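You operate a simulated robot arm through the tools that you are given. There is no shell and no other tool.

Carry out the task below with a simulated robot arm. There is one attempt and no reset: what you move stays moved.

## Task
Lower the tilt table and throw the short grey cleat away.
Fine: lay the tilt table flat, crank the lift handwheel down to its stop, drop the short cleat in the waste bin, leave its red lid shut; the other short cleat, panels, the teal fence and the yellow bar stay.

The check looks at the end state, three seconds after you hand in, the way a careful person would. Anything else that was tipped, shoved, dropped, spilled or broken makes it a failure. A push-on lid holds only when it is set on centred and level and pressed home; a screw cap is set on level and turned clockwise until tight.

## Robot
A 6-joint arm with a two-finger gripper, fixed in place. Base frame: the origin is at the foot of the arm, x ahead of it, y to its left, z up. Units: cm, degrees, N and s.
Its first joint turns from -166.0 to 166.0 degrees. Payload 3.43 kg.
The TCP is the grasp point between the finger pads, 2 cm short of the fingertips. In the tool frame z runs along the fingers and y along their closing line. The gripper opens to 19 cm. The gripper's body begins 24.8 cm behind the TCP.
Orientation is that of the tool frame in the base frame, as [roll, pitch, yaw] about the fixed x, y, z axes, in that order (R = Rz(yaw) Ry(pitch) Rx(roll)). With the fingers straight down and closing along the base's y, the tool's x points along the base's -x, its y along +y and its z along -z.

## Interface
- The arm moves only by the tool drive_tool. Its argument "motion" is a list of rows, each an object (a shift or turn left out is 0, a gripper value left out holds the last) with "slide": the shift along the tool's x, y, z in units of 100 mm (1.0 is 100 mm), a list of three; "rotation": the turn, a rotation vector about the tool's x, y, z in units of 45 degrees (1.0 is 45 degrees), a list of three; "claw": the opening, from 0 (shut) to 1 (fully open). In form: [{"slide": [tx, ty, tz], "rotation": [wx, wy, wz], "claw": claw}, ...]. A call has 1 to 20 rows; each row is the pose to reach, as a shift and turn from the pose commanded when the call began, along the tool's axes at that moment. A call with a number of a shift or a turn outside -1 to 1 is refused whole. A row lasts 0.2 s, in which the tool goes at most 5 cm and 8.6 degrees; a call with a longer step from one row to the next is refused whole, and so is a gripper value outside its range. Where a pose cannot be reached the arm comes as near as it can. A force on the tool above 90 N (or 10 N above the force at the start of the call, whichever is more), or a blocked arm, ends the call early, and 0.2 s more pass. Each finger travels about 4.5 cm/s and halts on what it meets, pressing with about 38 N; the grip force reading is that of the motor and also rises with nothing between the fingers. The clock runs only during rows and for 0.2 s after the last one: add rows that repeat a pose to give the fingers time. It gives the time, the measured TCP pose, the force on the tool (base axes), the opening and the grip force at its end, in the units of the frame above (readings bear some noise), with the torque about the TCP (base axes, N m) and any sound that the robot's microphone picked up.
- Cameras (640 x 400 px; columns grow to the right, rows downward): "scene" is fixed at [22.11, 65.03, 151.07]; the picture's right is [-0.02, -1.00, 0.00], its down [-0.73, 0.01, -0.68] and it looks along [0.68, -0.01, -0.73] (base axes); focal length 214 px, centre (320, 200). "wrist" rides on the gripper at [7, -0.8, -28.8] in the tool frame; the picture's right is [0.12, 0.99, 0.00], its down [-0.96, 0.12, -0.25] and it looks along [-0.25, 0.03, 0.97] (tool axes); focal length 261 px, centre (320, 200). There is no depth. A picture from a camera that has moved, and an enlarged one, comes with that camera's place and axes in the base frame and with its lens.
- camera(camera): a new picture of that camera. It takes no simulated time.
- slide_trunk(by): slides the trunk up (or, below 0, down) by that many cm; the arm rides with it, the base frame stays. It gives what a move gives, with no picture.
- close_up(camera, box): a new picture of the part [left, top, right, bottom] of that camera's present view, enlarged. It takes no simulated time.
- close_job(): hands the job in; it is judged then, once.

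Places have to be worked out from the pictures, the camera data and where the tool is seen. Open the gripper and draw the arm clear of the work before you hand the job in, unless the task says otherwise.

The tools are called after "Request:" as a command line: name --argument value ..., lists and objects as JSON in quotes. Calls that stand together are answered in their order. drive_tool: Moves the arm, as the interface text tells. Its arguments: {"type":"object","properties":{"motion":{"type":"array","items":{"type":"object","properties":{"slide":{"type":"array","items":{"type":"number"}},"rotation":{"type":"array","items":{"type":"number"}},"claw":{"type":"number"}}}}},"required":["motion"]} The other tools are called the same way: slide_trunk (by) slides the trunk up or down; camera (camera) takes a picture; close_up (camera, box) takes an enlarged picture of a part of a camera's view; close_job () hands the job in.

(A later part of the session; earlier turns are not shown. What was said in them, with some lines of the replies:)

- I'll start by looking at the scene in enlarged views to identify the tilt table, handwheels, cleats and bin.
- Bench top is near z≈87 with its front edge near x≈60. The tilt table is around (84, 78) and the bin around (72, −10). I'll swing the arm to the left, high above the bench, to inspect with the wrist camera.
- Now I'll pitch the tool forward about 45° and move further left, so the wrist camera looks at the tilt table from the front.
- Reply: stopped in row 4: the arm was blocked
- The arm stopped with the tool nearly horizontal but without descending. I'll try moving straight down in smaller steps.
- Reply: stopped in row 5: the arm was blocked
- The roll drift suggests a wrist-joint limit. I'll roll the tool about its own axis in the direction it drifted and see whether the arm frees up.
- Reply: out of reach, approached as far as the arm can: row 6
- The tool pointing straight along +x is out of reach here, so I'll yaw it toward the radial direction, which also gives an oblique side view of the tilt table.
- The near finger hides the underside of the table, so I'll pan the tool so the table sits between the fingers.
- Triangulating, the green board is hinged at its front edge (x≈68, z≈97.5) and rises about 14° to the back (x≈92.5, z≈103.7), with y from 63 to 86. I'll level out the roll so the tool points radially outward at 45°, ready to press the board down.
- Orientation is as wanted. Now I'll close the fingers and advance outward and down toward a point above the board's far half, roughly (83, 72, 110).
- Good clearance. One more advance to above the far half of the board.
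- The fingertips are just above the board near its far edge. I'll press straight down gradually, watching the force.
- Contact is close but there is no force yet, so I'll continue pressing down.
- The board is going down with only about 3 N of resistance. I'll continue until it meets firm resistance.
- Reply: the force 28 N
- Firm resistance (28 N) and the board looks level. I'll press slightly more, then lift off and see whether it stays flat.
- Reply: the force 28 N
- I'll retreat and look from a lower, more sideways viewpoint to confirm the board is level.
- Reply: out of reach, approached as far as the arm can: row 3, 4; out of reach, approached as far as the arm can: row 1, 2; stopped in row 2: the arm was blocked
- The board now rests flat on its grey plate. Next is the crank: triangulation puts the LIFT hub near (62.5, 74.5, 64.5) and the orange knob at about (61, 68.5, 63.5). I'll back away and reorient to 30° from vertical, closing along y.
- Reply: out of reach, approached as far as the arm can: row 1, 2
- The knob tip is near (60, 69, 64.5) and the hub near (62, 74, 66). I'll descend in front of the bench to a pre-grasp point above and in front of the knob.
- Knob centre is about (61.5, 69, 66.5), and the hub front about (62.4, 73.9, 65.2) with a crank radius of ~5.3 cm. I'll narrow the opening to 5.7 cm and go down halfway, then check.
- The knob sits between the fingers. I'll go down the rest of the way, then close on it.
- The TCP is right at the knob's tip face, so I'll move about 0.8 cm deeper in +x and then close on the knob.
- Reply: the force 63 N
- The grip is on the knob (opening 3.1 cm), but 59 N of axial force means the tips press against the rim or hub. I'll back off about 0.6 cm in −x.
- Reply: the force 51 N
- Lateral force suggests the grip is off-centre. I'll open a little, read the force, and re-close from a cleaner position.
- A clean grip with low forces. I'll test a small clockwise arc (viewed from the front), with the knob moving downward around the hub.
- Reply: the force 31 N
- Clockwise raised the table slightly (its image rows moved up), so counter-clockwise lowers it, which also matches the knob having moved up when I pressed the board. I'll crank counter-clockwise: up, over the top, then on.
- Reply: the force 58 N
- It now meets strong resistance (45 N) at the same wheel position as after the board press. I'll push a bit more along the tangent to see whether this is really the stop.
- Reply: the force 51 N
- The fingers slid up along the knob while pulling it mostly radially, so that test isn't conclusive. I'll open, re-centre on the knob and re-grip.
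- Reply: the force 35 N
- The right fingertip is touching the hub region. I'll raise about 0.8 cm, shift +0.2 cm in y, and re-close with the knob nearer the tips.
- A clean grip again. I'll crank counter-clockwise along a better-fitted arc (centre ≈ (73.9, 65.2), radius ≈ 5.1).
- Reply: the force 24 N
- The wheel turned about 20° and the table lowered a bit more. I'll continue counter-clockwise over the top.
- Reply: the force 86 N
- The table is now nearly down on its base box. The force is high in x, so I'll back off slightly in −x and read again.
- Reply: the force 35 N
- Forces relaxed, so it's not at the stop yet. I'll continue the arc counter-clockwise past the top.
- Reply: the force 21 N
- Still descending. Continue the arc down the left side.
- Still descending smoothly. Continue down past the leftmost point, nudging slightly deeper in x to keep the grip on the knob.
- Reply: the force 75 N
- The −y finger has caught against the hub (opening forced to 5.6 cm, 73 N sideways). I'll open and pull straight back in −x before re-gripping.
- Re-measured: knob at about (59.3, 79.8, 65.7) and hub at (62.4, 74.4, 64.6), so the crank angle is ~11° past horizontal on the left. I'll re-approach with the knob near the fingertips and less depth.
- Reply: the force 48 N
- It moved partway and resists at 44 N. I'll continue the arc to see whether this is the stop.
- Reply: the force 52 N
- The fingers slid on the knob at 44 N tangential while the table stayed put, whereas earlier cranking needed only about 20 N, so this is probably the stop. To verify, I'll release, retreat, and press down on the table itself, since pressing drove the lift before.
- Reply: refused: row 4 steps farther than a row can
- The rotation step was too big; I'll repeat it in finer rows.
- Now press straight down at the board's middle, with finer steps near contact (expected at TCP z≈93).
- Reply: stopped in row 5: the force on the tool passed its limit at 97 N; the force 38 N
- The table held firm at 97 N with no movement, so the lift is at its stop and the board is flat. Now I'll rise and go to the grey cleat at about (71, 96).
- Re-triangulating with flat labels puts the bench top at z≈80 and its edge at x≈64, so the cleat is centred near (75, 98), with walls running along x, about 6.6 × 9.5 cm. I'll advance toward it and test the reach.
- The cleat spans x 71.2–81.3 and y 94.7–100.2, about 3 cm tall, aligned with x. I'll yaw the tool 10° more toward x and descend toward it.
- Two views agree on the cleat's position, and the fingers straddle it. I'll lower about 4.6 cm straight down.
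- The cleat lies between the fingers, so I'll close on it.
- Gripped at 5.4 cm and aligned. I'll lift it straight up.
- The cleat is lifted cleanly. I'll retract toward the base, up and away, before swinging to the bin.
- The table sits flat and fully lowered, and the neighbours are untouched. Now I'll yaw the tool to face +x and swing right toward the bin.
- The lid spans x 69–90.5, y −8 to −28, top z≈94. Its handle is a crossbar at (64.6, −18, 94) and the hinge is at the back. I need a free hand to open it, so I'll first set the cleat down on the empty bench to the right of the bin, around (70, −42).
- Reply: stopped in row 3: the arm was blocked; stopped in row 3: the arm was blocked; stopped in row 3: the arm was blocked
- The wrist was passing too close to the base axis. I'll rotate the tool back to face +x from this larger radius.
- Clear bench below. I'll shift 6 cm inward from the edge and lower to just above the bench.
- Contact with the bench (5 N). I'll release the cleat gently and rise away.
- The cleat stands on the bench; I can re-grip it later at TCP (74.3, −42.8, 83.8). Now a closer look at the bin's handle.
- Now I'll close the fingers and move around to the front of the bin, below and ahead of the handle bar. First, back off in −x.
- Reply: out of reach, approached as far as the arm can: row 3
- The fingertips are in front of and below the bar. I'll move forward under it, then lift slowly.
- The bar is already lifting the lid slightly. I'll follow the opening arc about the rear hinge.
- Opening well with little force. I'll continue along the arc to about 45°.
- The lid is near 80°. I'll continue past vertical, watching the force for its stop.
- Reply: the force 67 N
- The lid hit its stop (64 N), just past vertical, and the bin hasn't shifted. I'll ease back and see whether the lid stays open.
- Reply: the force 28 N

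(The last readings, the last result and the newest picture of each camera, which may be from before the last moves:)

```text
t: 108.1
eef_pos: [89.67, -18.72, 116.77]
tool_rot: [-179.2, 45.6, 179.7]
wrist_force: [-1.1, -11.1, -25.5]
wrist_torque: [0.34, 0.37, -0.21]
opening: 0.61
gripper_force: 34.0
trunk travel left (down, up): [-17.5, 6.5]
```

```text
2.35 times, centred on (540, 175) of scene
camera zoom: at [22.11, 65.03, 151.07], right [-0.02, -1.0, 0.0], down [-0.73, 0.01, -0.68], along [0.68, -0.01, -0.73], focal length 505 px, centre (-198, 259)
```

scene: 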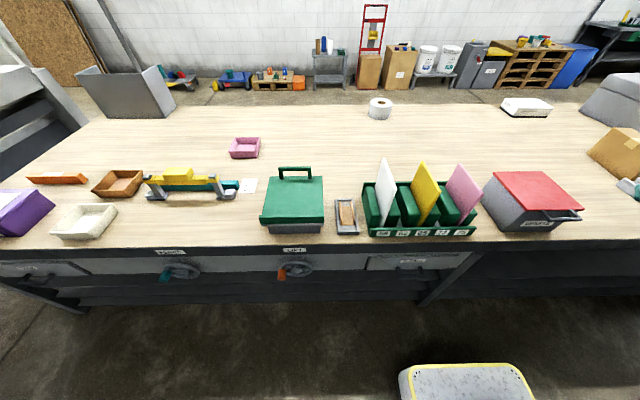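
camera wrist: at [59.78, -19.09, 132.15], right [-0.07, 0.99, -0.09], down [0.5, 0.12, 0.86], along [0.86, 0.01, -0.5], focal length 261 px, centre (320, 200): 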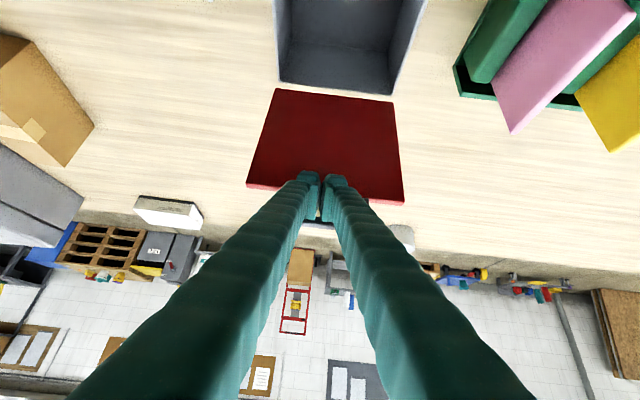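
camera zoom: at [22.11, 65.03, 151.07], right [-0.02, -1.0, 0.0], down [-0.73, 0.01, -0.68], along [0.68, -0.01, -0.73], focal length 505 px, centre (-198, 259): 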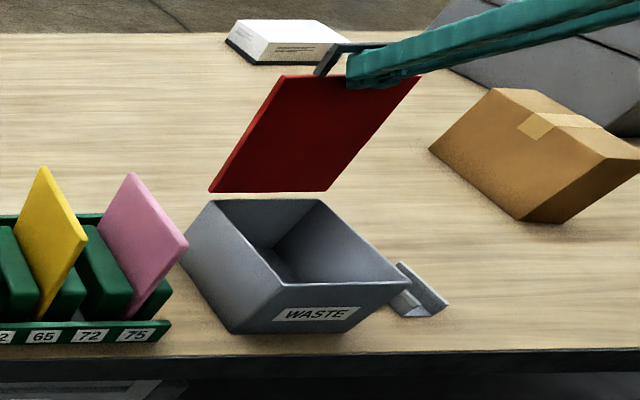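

The fingers are wedged between the bar and the lid edge. I'll withdraw along the finger axis (tool −z).

Request:
drive_tool --motion '[{"slide": [0.02, 0, -0.05]}, {"slide": [0.03, 0, -0.12]}, {"slide": [0.03, 0, -0.25]}, {"slide": [0.03, 0, -0.4]}]'

Request:
close_up --camera "scene" --box '[440, 90, 640, 260]'

Request:
camera --camera "wrist"

```text
t: 108.9
eef_pos: [87.62, -18.44, 116.81]
tool_rot: [-179.7, 44.5, 179.7]
wrist_force: [1.6, -10.8, -27.7]
wrist_torque: [0.23, 0.54, -0.15]
opening: 0.62
gripper_force: 34.2
trunk travel left (down, up): [-17.5, 6.5]
stopped in row 4: the force on the tool passed its limit at 97 N (the readings are from after the stop); the commanded pose is now the measured one
```

```text
2.35 times, centred on (540, 175) of scene
camera zoom: at [22.11, 65.03, 151.07], right [-0.02, -1.0, 0.0], down [-0.73, 0.01, -0.68], along [0.68, -0.01, -0.73], focal length 505 px, centre (-198, 259)
```

zoom: 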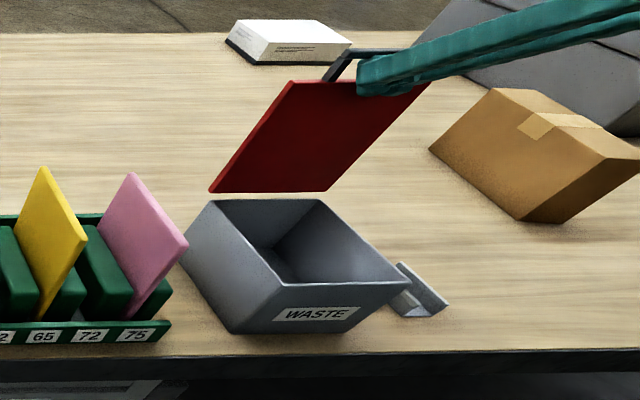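

```text
taken
camera wrist: at [62.49, -19.1, 132.48], right [-0.08, 0.99, -0.09], down [0.51, 0.11, 0.85], along [0.85, 0.02, -0.52], focal length 261 px, centre (320, 200)
```

wrist: 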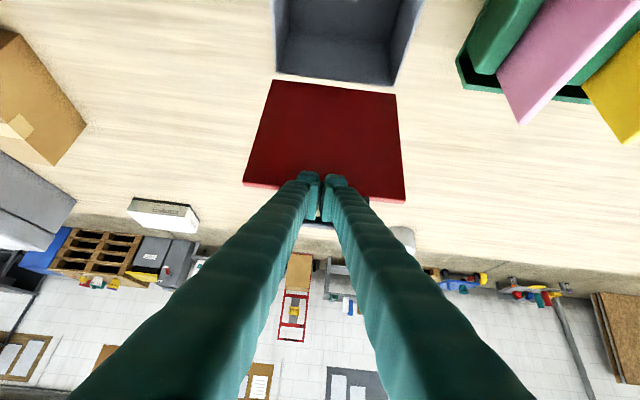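

The bar presses down on the finger (28 N) and drags the lid along. I'll lower the tool slightly to relieve it.

Request:
drive_tool --motion '[{"slide": [0.03, 0, 0.03]}, {"slide": [0.06, 0, 0.06]}]'

Request:
close_up --camera "scene" --box '[500, 90, 600, 160]'

```text
t: 109.5
eef_pos: [87.53, -18.31, 116.77]
tool_rot: [-179.5, 45.0, 179.8]
wrist_force: [-0.1, -0.4, -0.6]
wrist_torque: [0.01, -0.04, 0.01]
opening: 0.0
gripper_force: 34.7
trunk travel left (down, up): [-17.5, 6.5]
```

```text
5.71 times, centred on (550, 125) of scene
camera zoom: at [22.11, 65.03, 151.07], right [-0.02, -1.0, 0.0], down [-0.73, 0.01, -0.68], along [0.68, -0.01, -0.73], focal length 1226 px, centre (-994, 629)
```

zoom: 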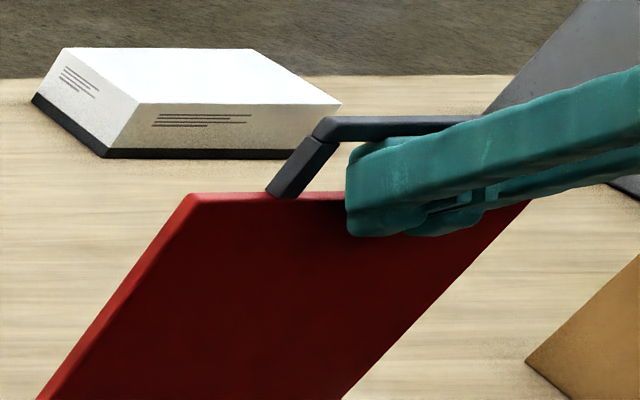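

Relieved. Now I'll ease straight back 1.5 cm and check if the lid stays put.

Request:
drive_tool --motion '[{"slide": [0.035, 0, -0.035]}, {"slide": [0.07, 0, -0.07]}, {"slide": [0.105, 0, -0.105]}]'

Request:
close_up --camera "scene" --box '[500, 90, 600, 160]'

```text
t: 110.3
eef_pos: [86.04, -18.35, 116.3]
tool_rot: [-179.5, 44.8, 179.9]
wrist_force: [0.1, 0.3, 0.1]
wrist_torque: [0.0, -0.03, -0.01]
opening: 0.0
gripper_force: 33.8
trunk travel left (down, up): [-17.5, 6.5]
```

```text
5.71 times, centred on (550, 125) of scene
camera zoom: at [22.11, 65.03, 151.07], right [-0.02, -1.0, 0.0], down [-0.73, 0.01, -0.68], along [0.68, -0.01, -0.73], focal length 1226 px, centre (-994, 629)
```

zoom: 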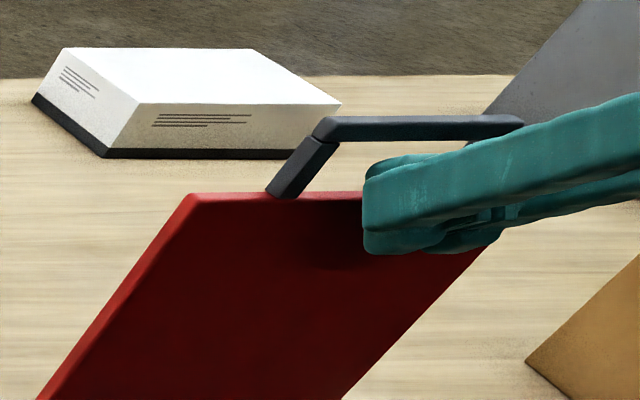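

The lid holds itself open with its friction hinge. I'll back away and return to the cleat.

Request:
drive_tool --motion '[{"slide": [0.23, 0, -0.24], "claw": 0}, {"slide": [0.46, 0, -0.48], "claw": 0.2}, {"slide": [0.7, 0, -0.72], "claw": 0.5}]'

Request:
drive_tool --motion '[{"slide": [0, -0.33, 0], "claw": 0.5}, {"slide": [0, -0.66, 0], "claw": 0.5}, {"slide": [0, -1.0, 0], "claw": 0.5}]'

Request:
drive_tool --motion '[{"slide": [0, -0.33, 0]}, {"slide": [0, -0.66, 0]}, {"slide": [0, -1.0, 0]}]'

Request:
camera --camera "wrist"

Request:
close_up --camera "scene" --box '[440, 90, 640, 260]'

```text
t: 111.1
eef_pos: [76.04, -18.48, 116.69]
tool_rot: [-179.5, 44.7, 179.8]
wrist_force: [0.9, -0.3, -0.1]
wrist_torque: [0.01, 0.05, 0.03]
opening: 5.07
gripper_force: 0.1
trunk travel left (down, up): [-17.5, 6.5]
```

```text
t: 111.9
eef_pos: [75.85, -28.37, 116.94]
tool_rot: [-179.6, 44.8, 179.8]
wrist_force: [-0.3, 0.6, 0.8]
wrist_torque: [-0.07, 0.01, -0.04]
opening: 9.48
gripper_force: 0.0
trunk travel left (down, up): [-17.5, 6.5]
```

```text
t: 112.7
eef_pos: [75.64, -38.56, 116.8]
tool_rot: [-179.5, 44.8, 179.7]
wrist_force: [-0.9, -0.3, 0.5]
wrist_torque: [-0.06, 0.03, -0.08]
opening: 9.51
gripper_force: 0.1
trunk travel left (down, up): [-17.5, 6.5]
```

```text
taken
camera wrist: at [50.48, -39.05, 132.23], right [-0.07, 0.99, -0.09], down [0.51, 0.12, 0.85], along [0.86, 0.02, -0.51], focal length 261 px, centre (320, 200)
```

wrist: 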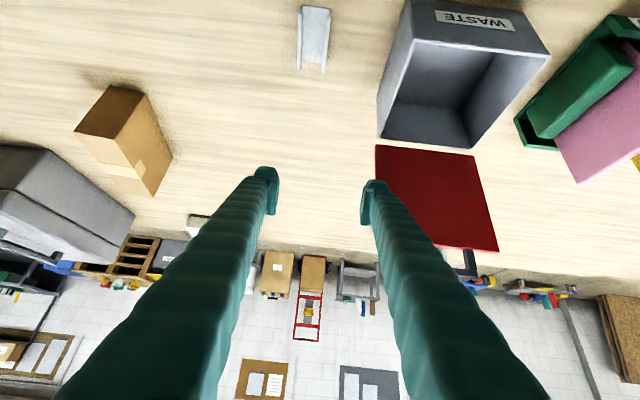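

```text
2.35 times, centred on (540, 175) of scene
camera zoom: at [22.11, 65.03, 151.07], right [-0.02, -1.0, 0.0], down [-0.73, 0.01, -0.68], along [0.68, -0.01, -0.73], focal length 505 px, centre (-198, 259)
```

zoom: 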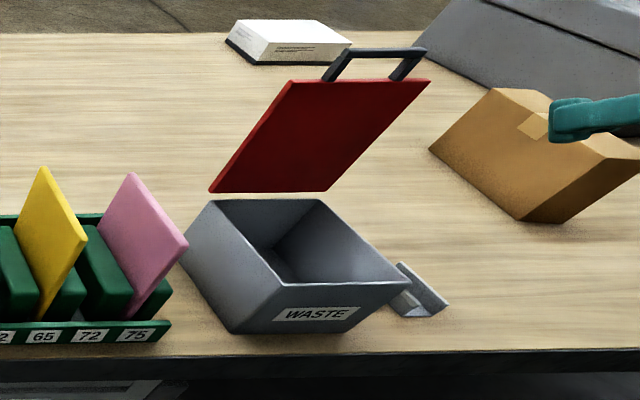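

Request:
drive_tool --motion '[{"slide": [0.29, -0.14, 0.23]}, {"slide": [0.58, -0.28, 0.46]}, {"slide": [0.87, -0.43, 0.69]}]'

Request:
drive_tool --motion '[{"slide": [0.26, 0, 0.26]}, {"slide": [0.52, 0, 0.52]}, {"slide": [0.775, 0, 0.78]}]'

Request:
camera --camera "wrist"

```text
t: 113.5
eef_pos: [74.3, -42.59, 105.87]
tool_rot: [-179.6, 44.8, 179.8]
wrist_force: [0.0, -0.1, 0.4]
wrist_torque: [-0.07, 0.05, -0.09]
opening: 9.5
gripper_force: 0.1
trunk travel left (down, up): [-17.5, 6.5]
```

```text
t: 114.3
eef_pos: [74.19, -42.92, 94.81]
tool_rot: [-179.5, 44.8, 179.8]
wrist_force: [-0.3, 0.1, 0.0]
wrist_torque: [-0.04, 0.01, -0.05]
opening: 9.48
gripper_force: 0.0
trunk travel left (down, up): [-17.5, 6.5]
```

```text
taken
camera wrist: at [49.02, -43.44, 110.22], right [-0.08, 0.99, -0.09], down [0.51, 0.12, 0.85], along [0.86, 0.02, -0.51], focal length 261 px, centre (320, 200)
```

wrist: 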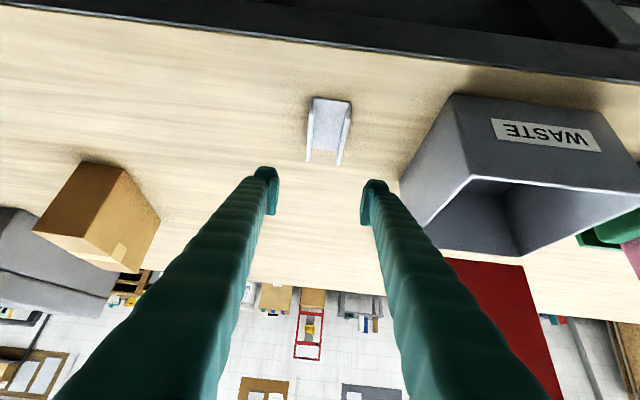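

Aligned above the cleat. I'll descend and grip.

Request:
drive_tool --motion '[{"slide": [0.21, 0, 0.21]}, {"slide": [0.42, 0, 0.43]}, {"slide": [0.62, 0, 0.63]}, {"slide": [0.7, 0, 0.71]}, {"slide": [0.765, 0, 0.775]}]'

Request:
drive_tool --motion '[{"claw": 0.35}, {"claw": 0.25}, {"claw": 0.2}, {"claw": 0.2}, {"claw": 0.2}, {"claw": 0.2}]'

Request:
camera --camera "wrist"

```text
t: 115.5
eef_pos: [74.38, -42.91, 83.69]
tool_rot: [-179.5, 44.8, 179.8]
wrist_force: [-0.1, 0.6, -0.3]
wrist_torque: [-0.03, -0.01, -0.01]
opening: 9.51
gripper_force: 0.0
trunk travel left (down, up): [-17.5, 6.5]
```

```text
t: 116.9
eef_pos: [74.36, -42.93, 83.64]
tool_rot: [-179.5, 44.8, 179.9]
wrist_force: [-0.4, -0.1, 0.2]
wrist_torque: [0.02, 0.01, 0.0]
opening: 5.38
gripper_force: 37.9
trunk travel left (down, up): [-17.5, 6.5]
```

```text
taken
camera wrist: at [49.18, -43.47, 99.19], right [-0.07, 0.99, -0.09], down [0.51, 0.12, 0.85], along [0.86, 0.02, -0.51], focal length 261 px, centre (320, 200)
```

wrist: 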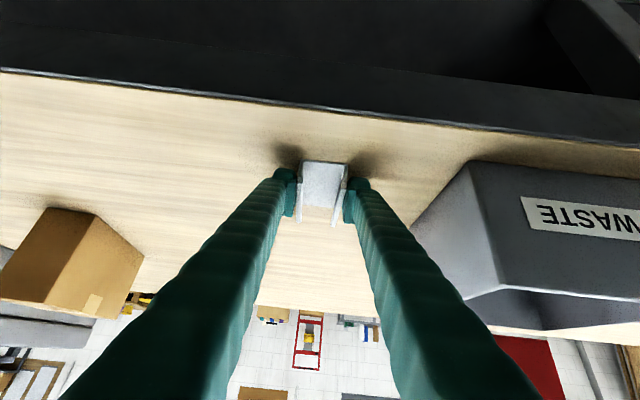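

Re-gripped. Lift it and carry it over the open bin.

Request:
drive_tool --motion '[{"slide": [-0.1, 0, -0.1]}, {"slide": [-0.4, 0, -0.4]}, {"slide": [-0.7, 0, -0.7]}, {"slide": [-1.0, 0, -1.0]}]'

Request:
drive_tool --motion '[{"slide": [-0.3, 0, -0.3]}, {"slide": [-0.6, 0, -0.6]}, {"slide": [-0.9, 0, -0.9]}]'

Request:
drive_tool --motion '[{"slide": [-0.05, 0.4, 0.05]}, {"slide": [-0.1, 0.7, 0.1]}, {"slide": [-0.15, 1.0, 0.15]}]'

Request:
drive_tool --motion '[{"slide": [0, 0.4, 0]}, {"slide": [0, 0.7, 0]}, {"slide": [0, 1.0, 0]}]'

Request:
drive_tool --motion '[{"slide": [0, 0.25, 0]}, {"slide": [0, 0.48, 0]}]'

Request:
camera --camera "wrist"

Request:
close_up --camera "scene" --box '[440, 90, 640, 260]'

```text
t: 117.9
eef_pos: [74.48, -42.92, 98.02]
tool_rot: [-179.6, 44.7, 179.7]
wrist_force: [0.2, 0.2, -0.8]
wrist_torque: [0.04, 0.01, 0.04]
opening: 5.39
gripper_force: 38.0
trunk travel left (down, up): [-17.5, 6.5]
```

```text
t: 118.7
eef_pos: [74.63, -42.53, 110.35]
tool_rot: [-179.6, 44.6, 179.8]
wrist_force: [0.4, -0.3, -1.0]
wrist_torque: [0.03, 0.0, 0.06]
opening: 5.38
gripper_force: 37.8
trunk travel left (down, up): [-17.5, 6.5]
```

```text
t: 119.5
eef_pos: [76.78, -32.56, 110.51]
tool_rot: [-179.4, 44.8, 179.8]
wrist_force: [-0.3, -0.2, -0.1]
wrist_torque: [0.07, -0.03, 0.02]
opening: 5.38
gripper_force: 38.0
trunk travel left (down, up): [-17.5, 6.5]
```

```text
t: 120.3
eef_pos: [76.67, -22.63, 110.57]
tool_rot: [-179.6, 44.8, 179.7]
wrist_force: [0.1, -1.4, -0.7]
wrist_torque: [0.11, 0.02, 0.06]
opening: 5.38
gripper_force: 37.7
trunk travel left (down, up): [-17.5, 6.5]
```

```text
t: 120.9
eef_pos: [76.79, -18.14, 110.58]
tool_rot: [-179.4, 44.8, 179.8]
wrist_force: [0.4, -1.3, -1.0]
wrist_torque: [0.02, 0.0, 0.01]
opening: 5.37
gripper_force: 37.9
trunk travel left (down, up): [-17.5, 6.5]
```

```text
taken
camera wrist: at [51.61, -18.55, 126.01], right [-0.07, 0.99, -0.09], down [0.51, 0.12, 0.85], along [0.86, 0.02, -0.51], focal length 261 px, centre (320, 200)
```

wrist: 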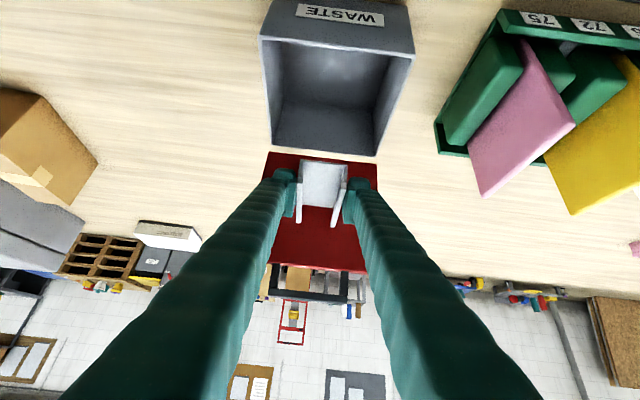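

```text
2.35 times, centred on (540, 175) of scene
camera zoom: at [22.11, 65.03, 151.07], right [-0.02, -1.0, 0.0], down [-0.73, 0.01, -0.68], along [0.68, -0.01, -0.73], focal length 505 px, centre (-198, 259)
```

zoom: 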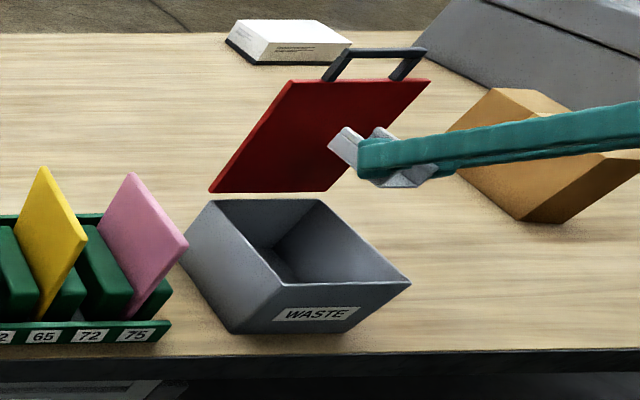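

The bin opening spans x 70–89, y −28 to −8, and the cleat (x≈74–84) is centred over it. I'll lower into the mouth to TCP z≈91.8.

Request:
drive_tool --motion '[{"slide": [0.24, 0, 0.24]}, {"slide": [0.47, 0, 0.475]}, {"slide": [0.705, 0, 0.71]}]'

Request:
drive_tool --motion '[{"slide": [0.2, 0, 0.2]}, {"slide": [0.4, 0, 0.4]}, {"slide": [0.6, 0, 0.6]}]'

Request:
close_up --camera "scene" --box '[440, 110, 640, 260]'

Request:
camera --camera "wrist"

```text
t: 121.7
eef_pos: [76.55, -18.27, 100.74]
tool_rot: [-179.6, 44.8, 179.8]
wrist_force: [-0.8, -0.1, 0.1]
wrist_torque: [-0.05, 0.0, -0.04]
opening: 5.38
gripper_force: 37.7
trunk travel left (down, up): [-17.5, 6.5]
```

```text
t: 122.5
eef_pos: [76.8, -18.21, 91.98]
tool_rot: [-179.4, 44.8, 179.8]
wrist_force: [0.8, 0.7, -0.5]
wrist_torque: [0.0, 0.02, -0.04]
opening: 5.38
gripper_force: 38.6
trunk travel left (down, up): [-17.5, 6.5]
```

```text
2.67 times, centred on (540, 185) of scene
camera zoom: at [22.11, 65.03, 151.07], right [-0.02, -1.0, 0.0], down [-0.73, 0.01, -0.68], along [0.68, -0.01, -0.73], focal length 572 px, centre (-267, 240)
```

zoom: 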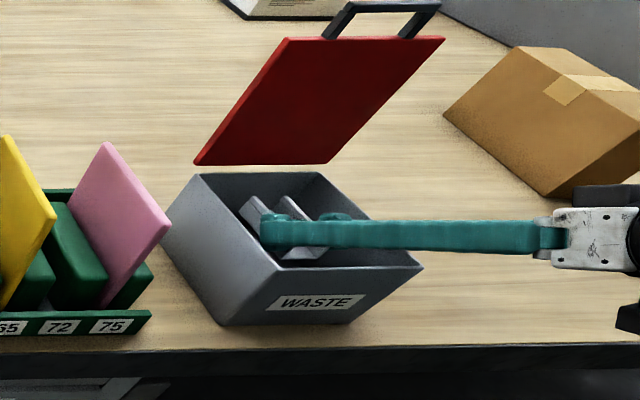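

```text
taken
camera wrist: at [51.73, -18.75, 107.41], right [-0.07, 0.99, -0.09], down [0.51, 0.12, 0.85], along [0.86, 0.02, -0.51], focal length 261 px, centre (320, 200)
```

wrist: 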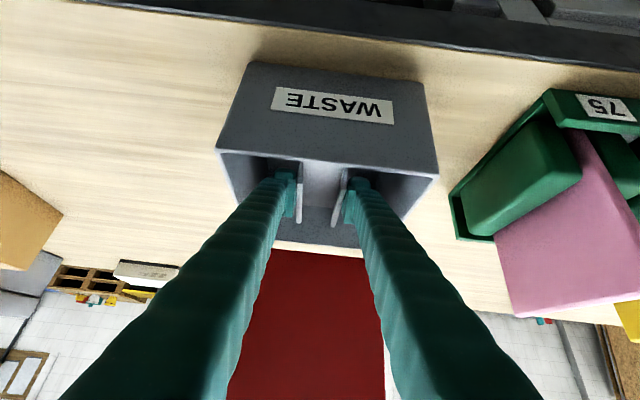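

The cleat is inside the bin's mouth. Release it, then rise straight up.

Request:
drive_tool --motion '[{"claw": 0.36}, {"claw": 0.42}, {"claw": 0.42}, {"claw": 0.42}, {"claw": 0.42}]'

Request:
drive_tool --motion '[{"slide": [-0.2, 0, -0.2]}, {"slide": [-0.5, 0, -0.5]}, {"slide": [-0.8, 0, -0.8]}, {"slide": [-1.0, 0, -1.0]}]'

Request:
close_up --camera "scene" --box '[440, 110, 640, 260]'

Request:
camera --camera "wrist"

```text
t: 123.7
eef_pos: [76.97, -18.26, 92.0]
tool_rot: [-179.4, 44.7, 179.8]
wrist_force: [0.9, -0.2, 0.3]
wrist_torque: [0.0, -0.01, 0.0]
opening: 7.98
gripper_force: 0.0
trunk travel left (down, up): [-17.5, 6.5]
```

```text
t: 124.7
eef_pos: [76.91, -17.62, 106.29]
tool_rot: [-179.5, 44.8, 179.7]
wrist_force: [0.3, -0.2, -0.7]
wrist_torque: [-0.02, 0.0, -0.02]
opening: 7.97
gripper_force: 0.2
trunk travel left (down, up): [-17.5, 6.5]
```

```text
2.67 times, centred on (540, 185) of scene
camera zoom: at [22.11, 65.03, 151.07], right [-0.02, -1.0, 0.0], down [-0.73, 0.01, -0.68], along [0.68, -0.01, -0.73], focal length 572 px, centre (-267, 240)
```

zoom: 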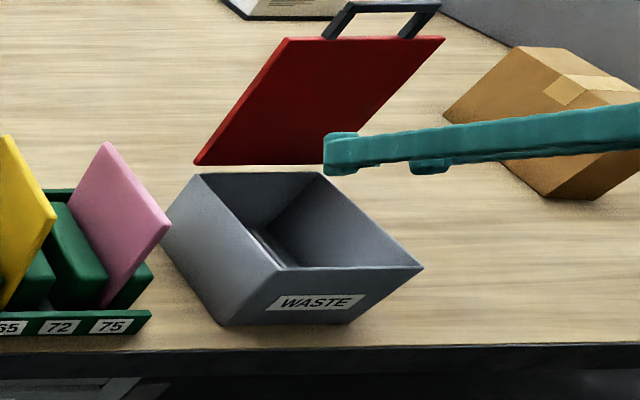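

```text
taken
camera wrist: at [51.76, -18.29, 121.73], right [-0.07, 0.99, -0.09], down [0.51, 0.12, 0.85], along [0.86, 0.02, -0.52], focal length 261 px, centre (320, 200)
```

wrist: 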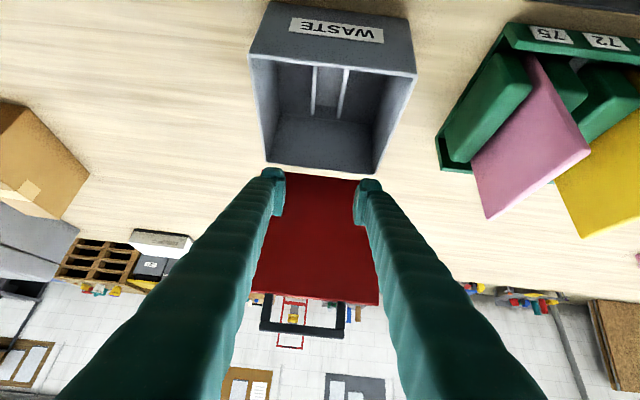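

The cleat lies in the bin. To close the lid I'll cage its bar between the fingers with the gripper rolled 90°: one finger goes through the handle frame, the other over the bar. First I back off and try the roll.

Request:
drive_tool --motion '[{"slide": [-0.06, 0, -0.3]}, {"slide": [-0.12, 0, -0.6]}, {"slide": [-0.175, 0, -0.885]}]'

Request:
drive_tool --motion '[{"slide": [-0.06, 0, -0.3], "rotation": [0, 0, -0.16]}, {"slide": [-0.12, 0, -0.6], "rotation": [0, 0, -0.33]}, {"slide": [-0.175, 0, -0.885], "rotation": [0, 0, -0.5]}, {"slide": [-0.175, 0, -0.885], "rotation": [0, 0, -0.67]}, {"slide": [-0.175, 0, -0.885], "rotation": [0, 0, -0.84]}, {"slide": [-0.175, 0, -0.885], "rotation": [0, 0, -1.0]}]'

```text
t: 125.5
eef_pos: [71.54, -17.95, 113.77]
tool_rot: [-179.6, 44.7, 179.7]
wrist_force: [0.6, 0.4, -0.1]
wrist_torque: [0.06, 0.01, 0.03]
opening: 7.96
gripper_force: 0.0
trunk travel left (down, up): [-17.5, 6.5]
```

```text
t: 126.9
eef_pos: [66.79, -17.95, 121.27]
tool_rot: [-144.6, 29.5, -125.7]
wrist_force: [0.9, -0.9, 0.2]
wrist_torque: [-0.05, -0.01, 0.0]
opening: 7.94
gripper_force: 0.1
trunk travel left (down, up): [-17.5, 6.5]
```

Request:
drive_tool --motion '[{"rotation": [0, 0, -0.17]}, {"rotation": [0, 0, -0.34]}, {"rotation": [0, 0, -0.51]}, {"rotation": [0, 0, -0.68]}, {"rotation": [0, 0, -0.85]}, {"rotation": [0, 0, -1.0]}]'

Request:
camera --camera "wrist"

Request:
close_up --camera "scene" --box '[440, 70, 640, 260]'

```text
t: 128.3
eef_pos: [66.83, -17.81, 121.28]
tool_rot: [-135.1, -0.4, -90.5]
wrist_force: [0.0, -0.2, 0.5]
wrist_torque: [-0.01, 0.02, -0.03]
opening: 7.98
gripper_force: 0.0
trunk travel left (down, up): [-17.5, 6.5]
```

```text
taken
camera wrist: at [47.3, -24.57, 142.34], right [-0.71, -0.12, -0.7], down [-0.25, 0.96, 0.09], along [0.66, 0.23, -0.71], focal length 261 px, centre (320, 200)
```

wrist: 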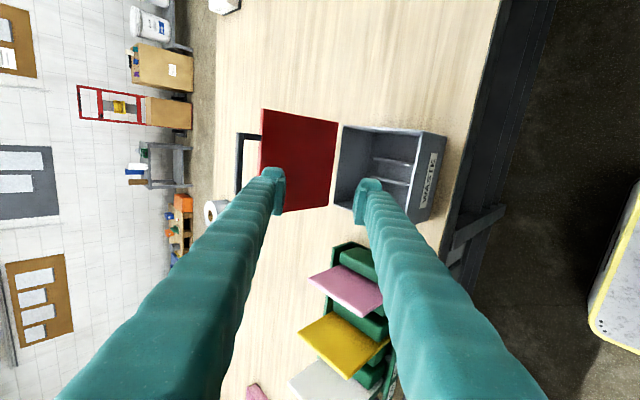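

```text
2.11 times, centred on (540, 165) of scene
camera zoom: at [22.11, 65.03, 151.07], right [-0.02, -1.0, 0.0], down [-0.73, 0.01, -0.68], along [0.68, -0.01, -0.73], focal length 452 px, centre (-143, 274)
```

zoom: 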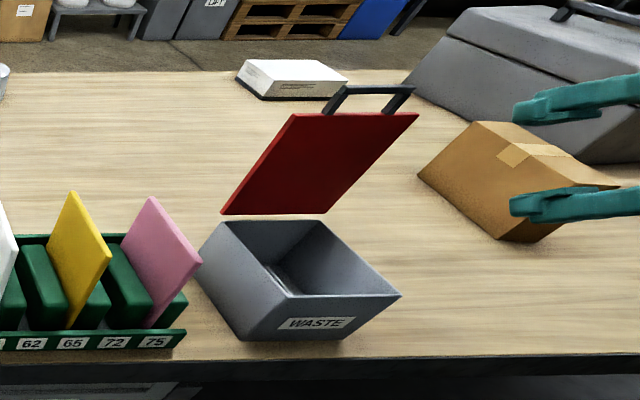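

Rolling works: the fingers now open in the vertical plane, pitched 45°. The bar is near (91, −18, 118). I'll close the fingers, hook them over the bar from above and behind, and pull it along the closing arc. First I go over the top of it.

Request:
drive_tool --motion '[{"slide": [0, -0.33, 0.14], "claw": 0}, {"slide": [0, -0.66, 0.28], "claw": 0}, {"slide": [0, -0.99, 0.42], "claw": 0}, {"slide": [0, -0.99, 0.42], "claw": 0}, {"slide": [0, -0.99, 0.42], "claw": 0}]'

Request:
drive_tool --motion '[{"slide": [0, -0.23, 0.235], "claw": 0}, {"slide": [0, -0.46, 0.47], "claw": 0}, {"slide": [0, -0.71, 0.706], "claw": 0}]'

Request:
close_up --camera "scene" --box '[440, 70, 640, 260]'

Request:
camera --camera "wrist"

```text
t: 129.5
eef_pos: [76.85, -17.89, 125.48]
tool_rot: [-135.3, -0.4, -90.7]
wrist_force: [-0.4, -0.9, 0.9]
wrist_torque: [0.02, -0.01, 0.0]
opening: 0.01
gripper_force: 24.0
trunk travel left (down, up): [-17.5, 6.5]
```

```text
t: 130.3
eef_pos: [86.68, -17.58, 125.39]
tool_rot: [-135.1, -0.4, -90.6]
wrist_force: [-0.9, -0.6, 0.6]
wrist_torque: [-0.01, 0.03, -0.02]
opening: 0.0
gripper_force: 34.3
trunk travel left (down, up): [-17.5, 6.5]
```

```text
2.11 times, centred on (540, 165) of scene
camera zoom: at [22.11, 65.03, 151.07], right [-0.02, -1.0, 0.0], down [-0.73, 0.01, -0.68], along [0.68, -0.01, -0.73], focal length 452 px, centre (-143, 274)
```

zoom: 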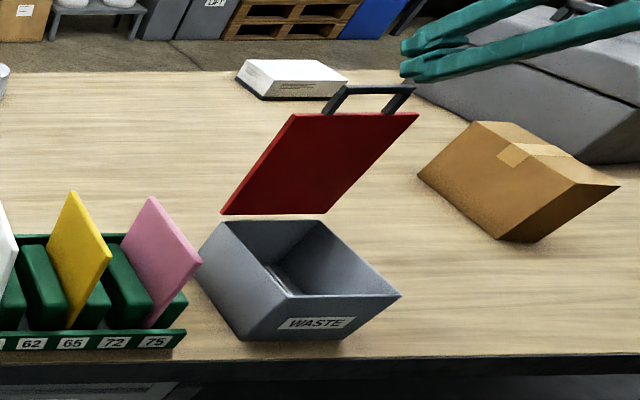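

```text
taken
camera wrist: at [67.15, -24.38, 146.4], right [-0.7, -0.12, -0.7], down [-0.25, 0.97, 0.09], along [0.67, 0.23, -0.71], focal length 261 px, centre (320, 200)
```

wrist: 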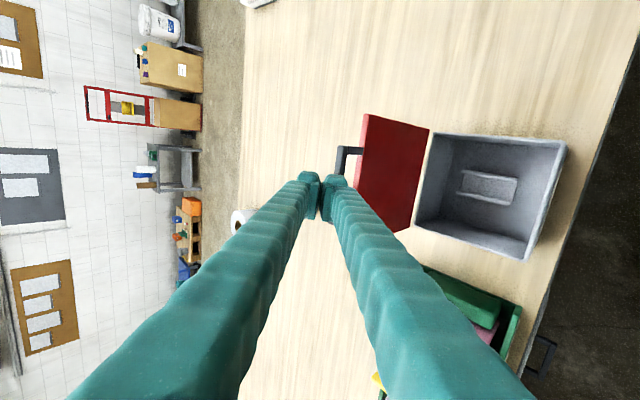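

The wrist view confirms the bar near (90.7, 117.7). I'll move beyond it, then down behind it.

Request:
drive_tool --motion '[{"slide": [0, -0.23, 0.23]}, {"slide": [0, -0.46, 0.46]}]'

Request:
drive_tool --motion '[{"slide": [0, 0.08, 0.08]}, {"slide": [0, 0.16, 0.16]}, {"slide": [0, 0.24, 0.24]}, {"slide": [0, 0.3, 0.3]}]'

Request:
close_up --camera "scene" --box '[500, 80, 600, 160]'

Request:
camera --camera "wrist"

```text
t: 130.9
eef_pos: [93.51, -17.97, 125.23]
tool_rot: [-135.1, -0.4, -90.6]
wrist_force: [-1.0, 0.0, -0.1]
wrist_torque: [0.0, 0.01, 0.02]
opening: 0.0
gripper_force: 34.5
trunk travel left (down, up): [-17.5, 6.5]
```

```text
t: 131.9
eef_pos: [93.45, -18.1, 120.89]
tool_rot: [-135.2, -0.3, -90.6]
wrist_force: [1.2, -0.2, 1.3]
wrist_torque: [0.0, 0.05, -0.01]
opening: 0.0
gripper_force: 34.1
trunk travel left (down, up): [-17.5, 6.5]
```

```text
5.00 times, centred on (550, 120) of scene
camera zoom: at [22.11, 65.03, 151.07], right [-0.02, -1.0, 0.0], down [-0.73, 0.01, -0.68], along [0.68, -0.01, -0.73], focal length 1072 px, centre (-830, 600)
```

zoom: 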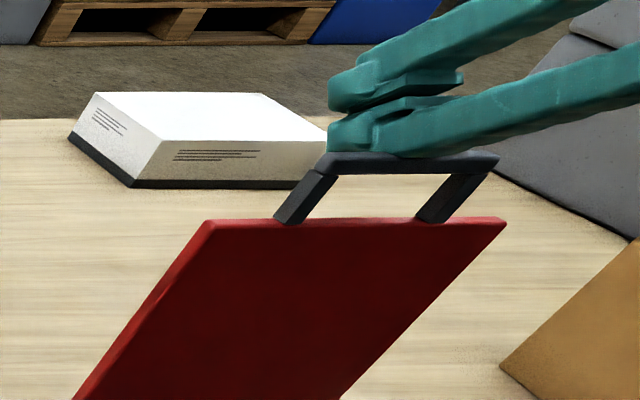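

```text
taken
camera wrist: at [73.86, -24.8, 141.99], right [-0.71, -0.12, -0.7], down [-0.25, 0.96, 0.09], along [0.66, 0.24, -0.71], focal length 261 px, centre (320, 200)
```

wrist: 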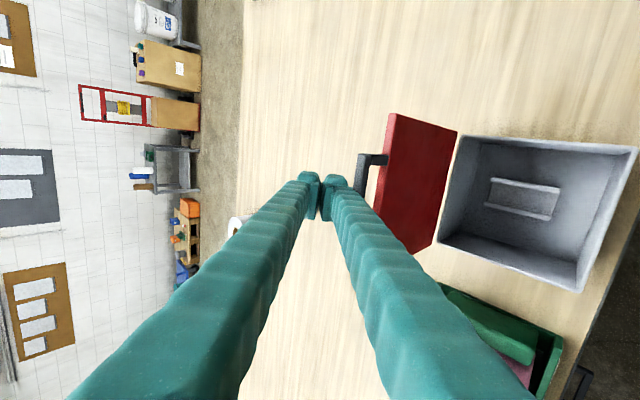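

The fingers lie just over the bar with the tips behind it. I'll lower 1 cm, then pull along the closing arc.

Request:
drive_tool --motion '[{"slide": [0, 0.04, 0.04]}, {"slide": [0, 0.078, 0.078]}, {"slide": [0, 0.13, 0.045]}, {"slide": [0, 0.194, 0.004]}, {"slide": [0, 0.276, -0.064]}, {"slide": [0, 0.359, -0.132]}, {"slide": [0, 0.446, -0.198]}, {"slide": [0, 0.534, -0.264]}]'

Request:
close_up --camera "scene" --box '[440, 80, 600, 200]'

```text
t: 133.7
eef_pos: [87.77, -18.15, 118.98]
tool_rot: [-135.1, -0.3, -90.6]
wrist_force: [0.9, 0.4, -0.7]
wrist_torque: [0.01, 0.05, 0.0]
opening: 0.02
gripper_force: 33.6
trunk travel left (down, up): [-17.5, 6.5]
```

```text
3.33 times, centred on (520, 140) of scene
camera zoom: at [22.11, 65.03, 151.07], right [-0.02, -1.0, 0.0], down [-0.73, 0.01, -0.68], along [0.68, -0.01, -0.73], focal length 715 px, centre (-347, 400)
```

zoom: 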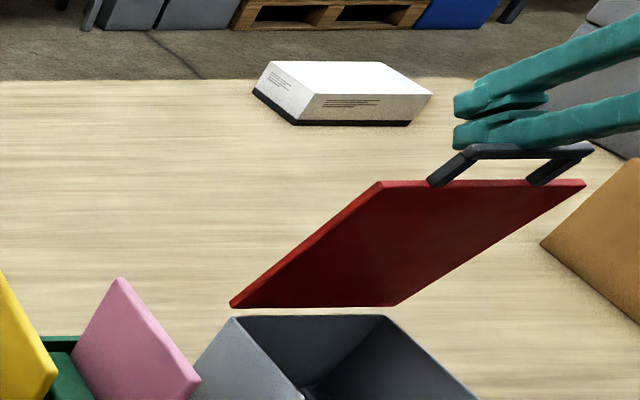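

The lid is following. Continue the closing arc.

Request:
drive_tool --motion '[{"slide": [0, 0.09, -0.06]}, {"slide": [0, 0.179, -0.118]}, {"slide": [0, 0.275, -0.167]}, {"slide": [0, 0.372, -0.215]}, {"slide": [0, 0.47, -0.258]}, {"slide": [0, 0.569, -0.3]}, {"slide": [0, 0.67, -0.333]}, {"slide": [0, 0.776, -0.365]}]'

Request:
close_up --camera "scene" --box '[440, 80, 600, 200]'

```text
t: 135.5
eef_pos: [79.75, -17.82, 116.15]
tool_rot: [-135.2, -0.3, -90.6]
wrist_force: [0.8, 0.7, -0.9]
wrist_torque: [0.0, 0.02, 0.03]
opening: 0.02
gripper_force: 34.2
trunk travel left (down, up): [-17.5, 6.5]
```

```text
3.33 times, centred on (520, 140) of scene
camera zoom: at [22.11, 65.03, 151.07], right [-0.02, -1.0, 0.0], down [-0.73, 0.01, -0.68], along [0.68, -0.01, -0.73], focal length 715 px, centre (-347, 400)
```

zoom: 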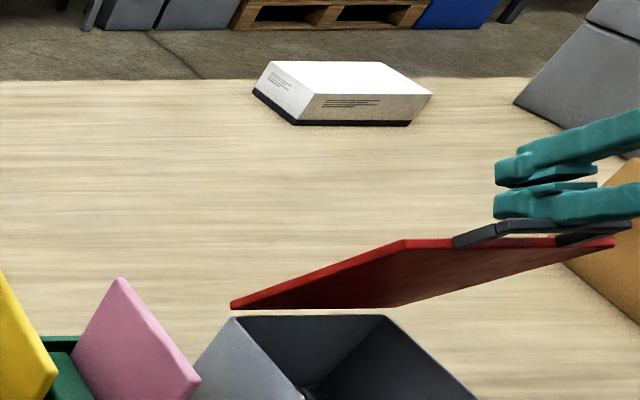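

Request:
drive_tool --motion '[{"slide": [0, 0.107, -0.025]}, {"slide": [0, 0.213, -0.046]}, {"slide": [0, 0.32, -0.06]}, {"slide": [0, 0.427, -0.072]}, {"slide": [0, 0.534, -0.079]}, {"slide": [0, 0.641, -0.083]}, {"slide": [0, 0.75, -0.08]}, {"slide": [0, 0.86, -0.076]}]'

Request:
close_up --camera "scene" --box '[460, 110, 620, 230]'

```text
t: 137.3
eef_pos: [73.03, -17.92, 110.74]
tool_rot: [-135.2, -0.3, -90.6]
wrist_force: [-0.1, -0.3, 0.1]
wrist_torque: [0.02, 0.01, -0.02]
opening: 0.0
gripper_force: 34.5
trunk travel left (down, up): [-17.5, 6.5]
```

```text
3.33 times, centred on (540, 170) of scene
camera zoom: at [22.11, 65.03, 151.07], right [-0.02, -1.0, 0.0], down [-0.73, 0.01, -0.68], along [0.68, -0.01, -0.73], focal length 715 px, centre (-413, 300)
```

zoom: 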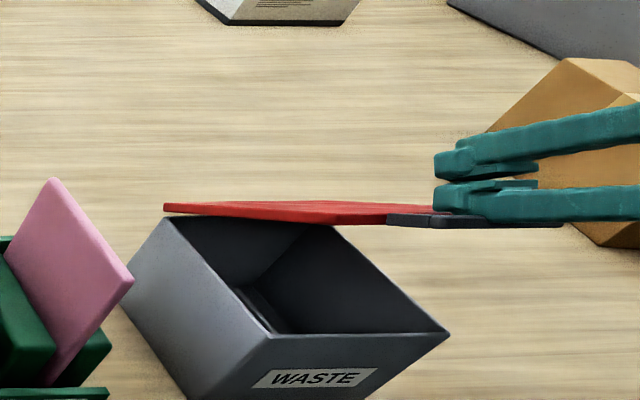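

Request:
drive_tool --motion '[{"slide": [0, 0.108, 0.015]}, {"slide": [0, 0.216, 0.033]}, {"slide": [0, 0.32, 0.056]}, {"slide": [0, 0.427, 0.082]}, {"slide": [0, 0.53, 0.112]}, {"slide": [0, 0.632, 0.145]}, {"slide": [0, 0.735, 0.185]}, {"slide": [0, 0.834, 0.227]}]'

Request:
close_up --camera "scene" --box '[460, 110, 620, 230]'

```text
t: 139.1
eef_pos: [68.84, -17.83, 103.11]
tool_rot: [-135.2, -0.4, -90.5]
wrist_force: [-0.3, 0.2, -0.7]
wrist_torque: [0.0, 0.02, 0.0]
opening: 0.0
gripper_force: 34.6
trunk travel left (down, up): [-17.5, 6.5]
```

```text
3.33 times, centred on (540, 170) of scene
camera zoom: at [22.11, 65.03, 151.07], right [-0.02, -1.0, 0.0], down [-0.73, 0.01, -0.68], along [0.68, -0.01, -0.73], focal length 715 px, centre (-413, 300)
```

zoom: 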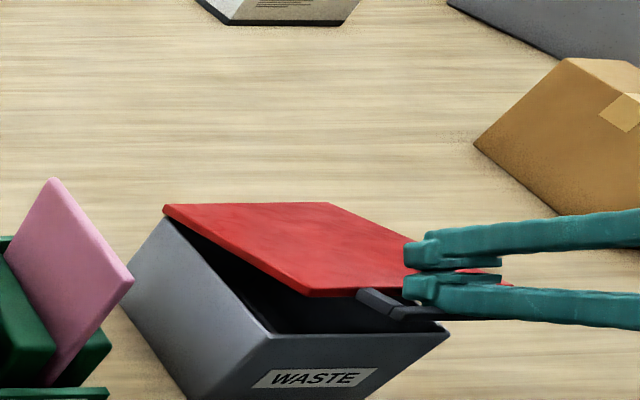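

Request:
drive_tool --motion '[{"slide": [0, 0.095, 0.053]}, {"slide": [0, 0.19, 0.107]}, {"slide": [0, 0.283, 0.163]}, {"slide": [0, 0.375, 0.219]}, {"slide": [0, 0.46, 0.283]}, {"slide": [0, 0.545, 0.346]}, {"slide": [0, 0.643, 0.432]}]'

Request:
close_up --camera "scene" --box '[460, 130, 620, 250]'

```text
t: 140.7
eef_pos: [67.49, -18.05, 96.41]
tool_rot: [-134.7, -0.5, -90.6]
wrist_force: [19.1, 5.1, 56.9]
wrist_torque: [0.12, 0.88, -0.13]
opening: 0.03
gripper_force: 34.0
trunk travel left (down, up): [-17.5, 6.5]
```

```text
3.33 times, centred on (540, 190) of scene
camera zoom: at [22.11, 65.03, 151.07], right [-0.02, -1.0, 0.0], down [-0.73, 0.01, -0.68], along [0.68, -0.01, -0.73], focal length 715 px, centre (-413, 233)
```

zoom: 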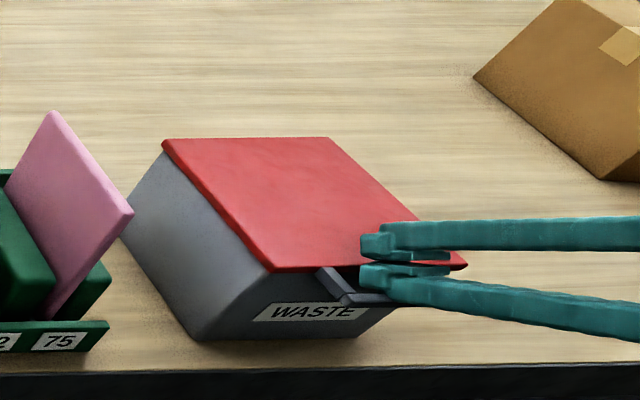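

The lid is shut with a firm 57 N at the bar. I'll lift away straight up and inspect.

Request:
drive_tool --motion '[{"slide": [0, -0.1, -0.1]}, {"slide": [0, -0.3, -0.3]}, {"slide": [0, -0.6, -0.6]}, {"slide": [0, -0.9, -0.9]}]'

Request:
drive_tool --motion '[{"slide": [0, 0, -0.3]}, {"slide": [0, 0, -0.6]}, {"slide": [0, 0, -0.9]}]'

Request:
close_up --camera "scene" --box '[470, 150, 600, 250]'

Request:
camera --camera "wrist"

```text
t: 141.7
eef_pos: [67.02, -17.46, 108.21]
tool_rot: [-135.3, -0.3, -90.6]
wrist_force: [0.2, 0.8, -0.9]
wrist_torque: [0.07, 0.02, 0.01]
opening: 0.0
gripper_force: 33.9
trunk travel left (down, up): [-17.5, 6.5]
```

```text
t: 142.7
eef_pos: [62.65, -16.73, 112.26]
tool_rot: [-137.4, 0.9, -89.0]
wrist_force: [0.3, -0.6, -0.8]
wrist_torque: [-0.02, -0.03, -0.01]
opening: 0.03
gripper_force: 34.6
trunk travel left (down, up): [-17.5, 6.5]
stopped in row 3: the arm was blocked; the commanded pose is now the measured one
```

```text
4.00 times, centred on (535, 200) of scene
camera zoom: at [22.11, 65.03, 151.07], right [-0.02, -1.0, 0.0], down [-0.73, 0.01, -0.68], along [0.68, -0.01, -0.73], focal length 858 px, centre (-540, 200)
```

zoom: 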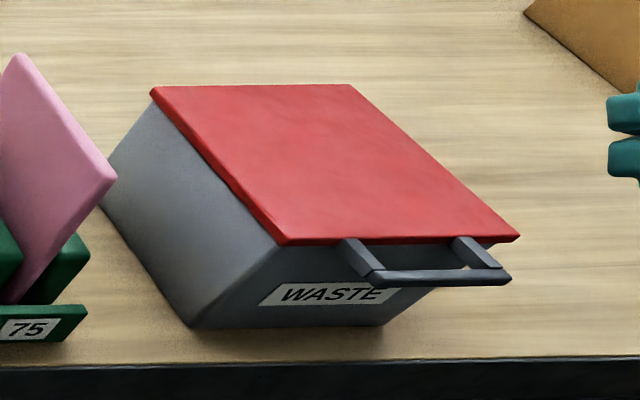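

```text
taken
camera wrist: at [43.98, -24.52, 133.79], right [-0.73, -0.12, -0.67], down [-0.27, 0.96, 0.12], along [0.63, 0.27, -0.73], focal length 261 px, centre (320, 200)
```

wrist: 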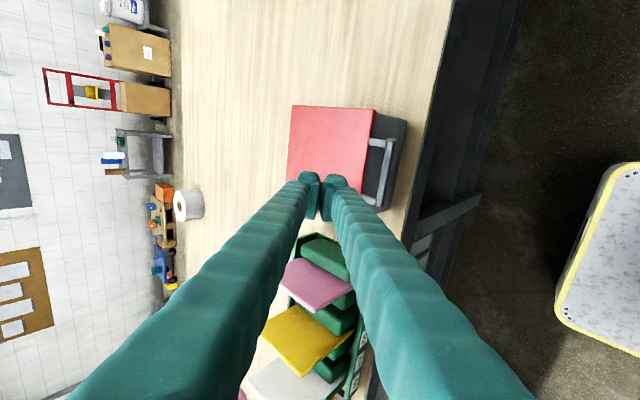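

The bin looks exactly as it did at the start, with its lid shut. Now raise the arm clear, open the gripper and check the whole scene.

Request:
drive_tool --motion '[{"slide": [0, -0.3, -0.25], "claw": 0}, {"slide": [0, -0.6, -0.5], "claw": 0.1}, {"slide": [0, -0.9, -0.75], "claw": 0.4}, {"slide": [0, -0.9, -0.75], "claw": 0.7}, {"slide": [0, -0.9, -0.75], "claw": 1.0}, {"slide": [0, -0.9, -0.75], "claw": 1.0}, {"slide": [0, -0.9, -0.75], "claw": 1.0}, {"slide": [0, -0.9, -0.75], "claw": 1.0}, {"slide": [0, -0.9, -0.75], "claw": 1.0}]'

Request:
camera --camera "scene"

Request:
close_up --camera "scene" --box '[220, 120, 380, 240]'

Request:
close_up --camera "scene" --box '[340, 150, 600, 280]'

Request:
close_up --camera "scene" --box '[130, 140, 270, 240]'

Request:
close_up --camera "scene" --box '[130, 230, 350, 300]'

```text
t: 144.7
eef_pos: [63.58, -17.23, 124.45]
tool_rot: [-137.1, 0.7, -89.3]
wrist_force: [-0.6, 0.0, 0.0]
wrist_torque: [0.0, 0.02, 0.01]
opening: 15.65
gripper_force: 0.0
trunk travel left (down, up): [-17.5, 6.5]
```

```text
taken
```

scene: 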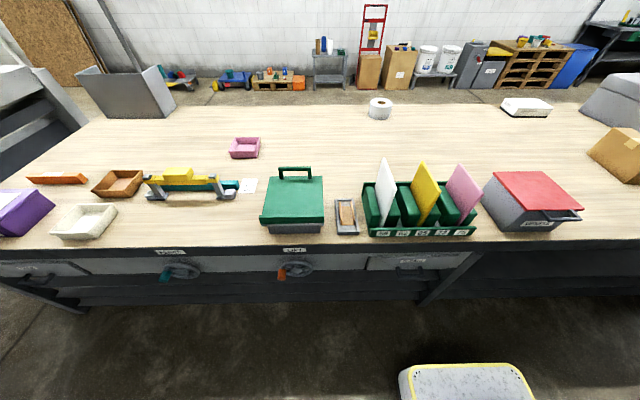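

```text
3.33 times, centred on (300, 180) of scene
camera zoom: at [22.11, 65.03, 151.07], right [-0.02, -1.0, 0.0], down [-0.73, 0.01, -0.68], along [0.68, -0.01, -0.73], focal length 715 px, centre (387, 267)
```

zoom: 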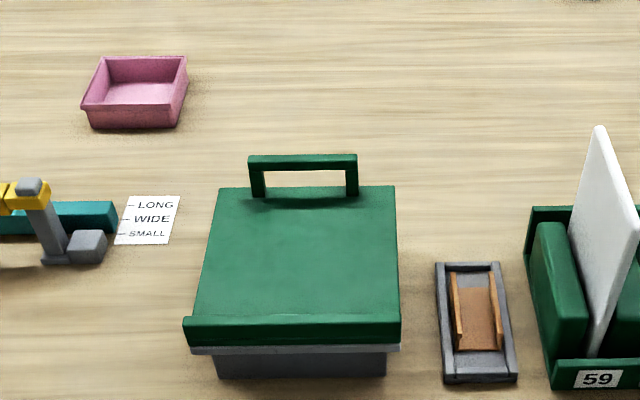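

```text
2.46 times, centred on (470, 215) of scene
camera zoom: at [22.11, 65.03, 151.07], right [-0.02, -1.0, 0.0], down [-0.73, 0.01, -0.68], along [0.68, -0.01, -0.73], focal length 528 px, centre (-49, 163)
```

zoom: 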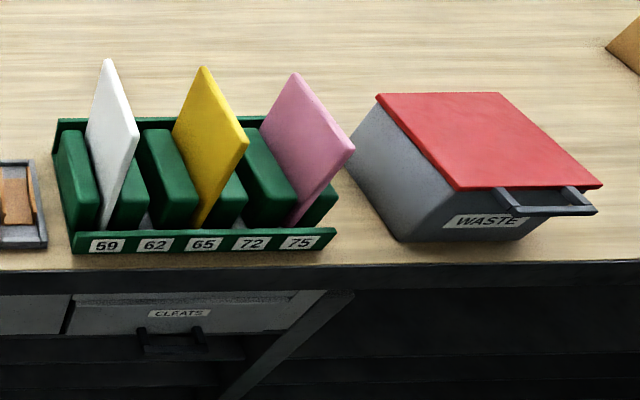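

```text
4.00 times, centred on (200, 190) of scene
camera zoom: at [22.11, 65.03, 151.07], right [-0.02, -1.0, 0.0], down [-0.73, 0.01, -0.68], along [0.68, -0.01, -0.73], focal length 858 px, centre (800, 240)
```

zoom: 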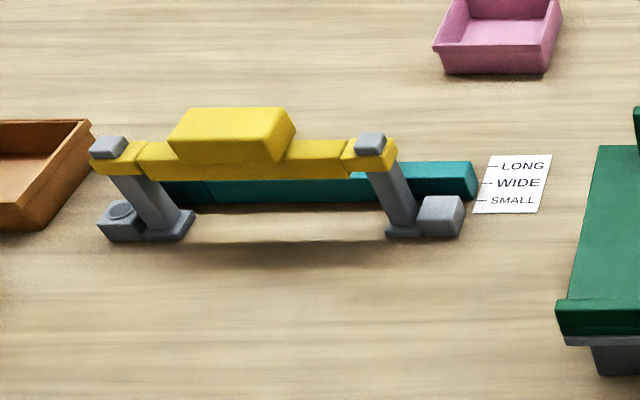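

```text
2.91 times, centred on (240, 265) of scene
camera zoom: at [22.11, 65.03, 151.07], right [-0.02, -1.0, 0.0], down [-0.73, 0.01, -0.68], along [0.68, -0.01, -0.73], focal length 624 px, centre (553, 11)
```

zoom: 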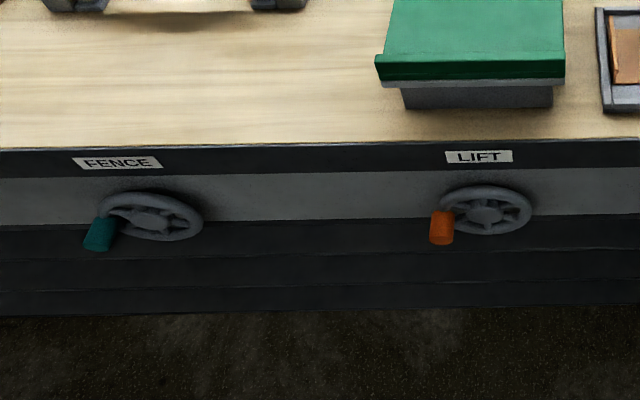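

The table is flat and fully lowered, the cleat is in the shut bin, and the panels, fence, yellow bar and other cleat are unmoved. The arm is clear with its gripper open, so I'm handing in.

Request:
close_job

```text
The job is handed in.
```

I laid the tilt table flat, cranked the lift down to its stop, put the short grey cleat in the waste bin and shut the red lid. The job is handed in, but I haven't seen the check's verdict.

- **Tilt table:** The green board rests flat on its plate. A firm push on top didn't lower it any further.
- **Lift handwheel:** I turned it counter-clockwise until the knob would go no further. I then pressed on the table up to about 97 N and it didn't move, so I take that as the stop.
- **Short grey cleat:** I set it on the bench to the right of the bin while I opened the lid, then dropped it in. I took the orange channel in the grey tray to be the "other short cleat" and left it alone.
- **Waste bin:** The lid is closed, and the bin looks the same as it did in the first picture.
- **Everything else:** The panels, teal fence, yellow bar and FENCE wheel look unchanged in the last pictures.

I finished with the gripper open and the arm raised clear of the bench.
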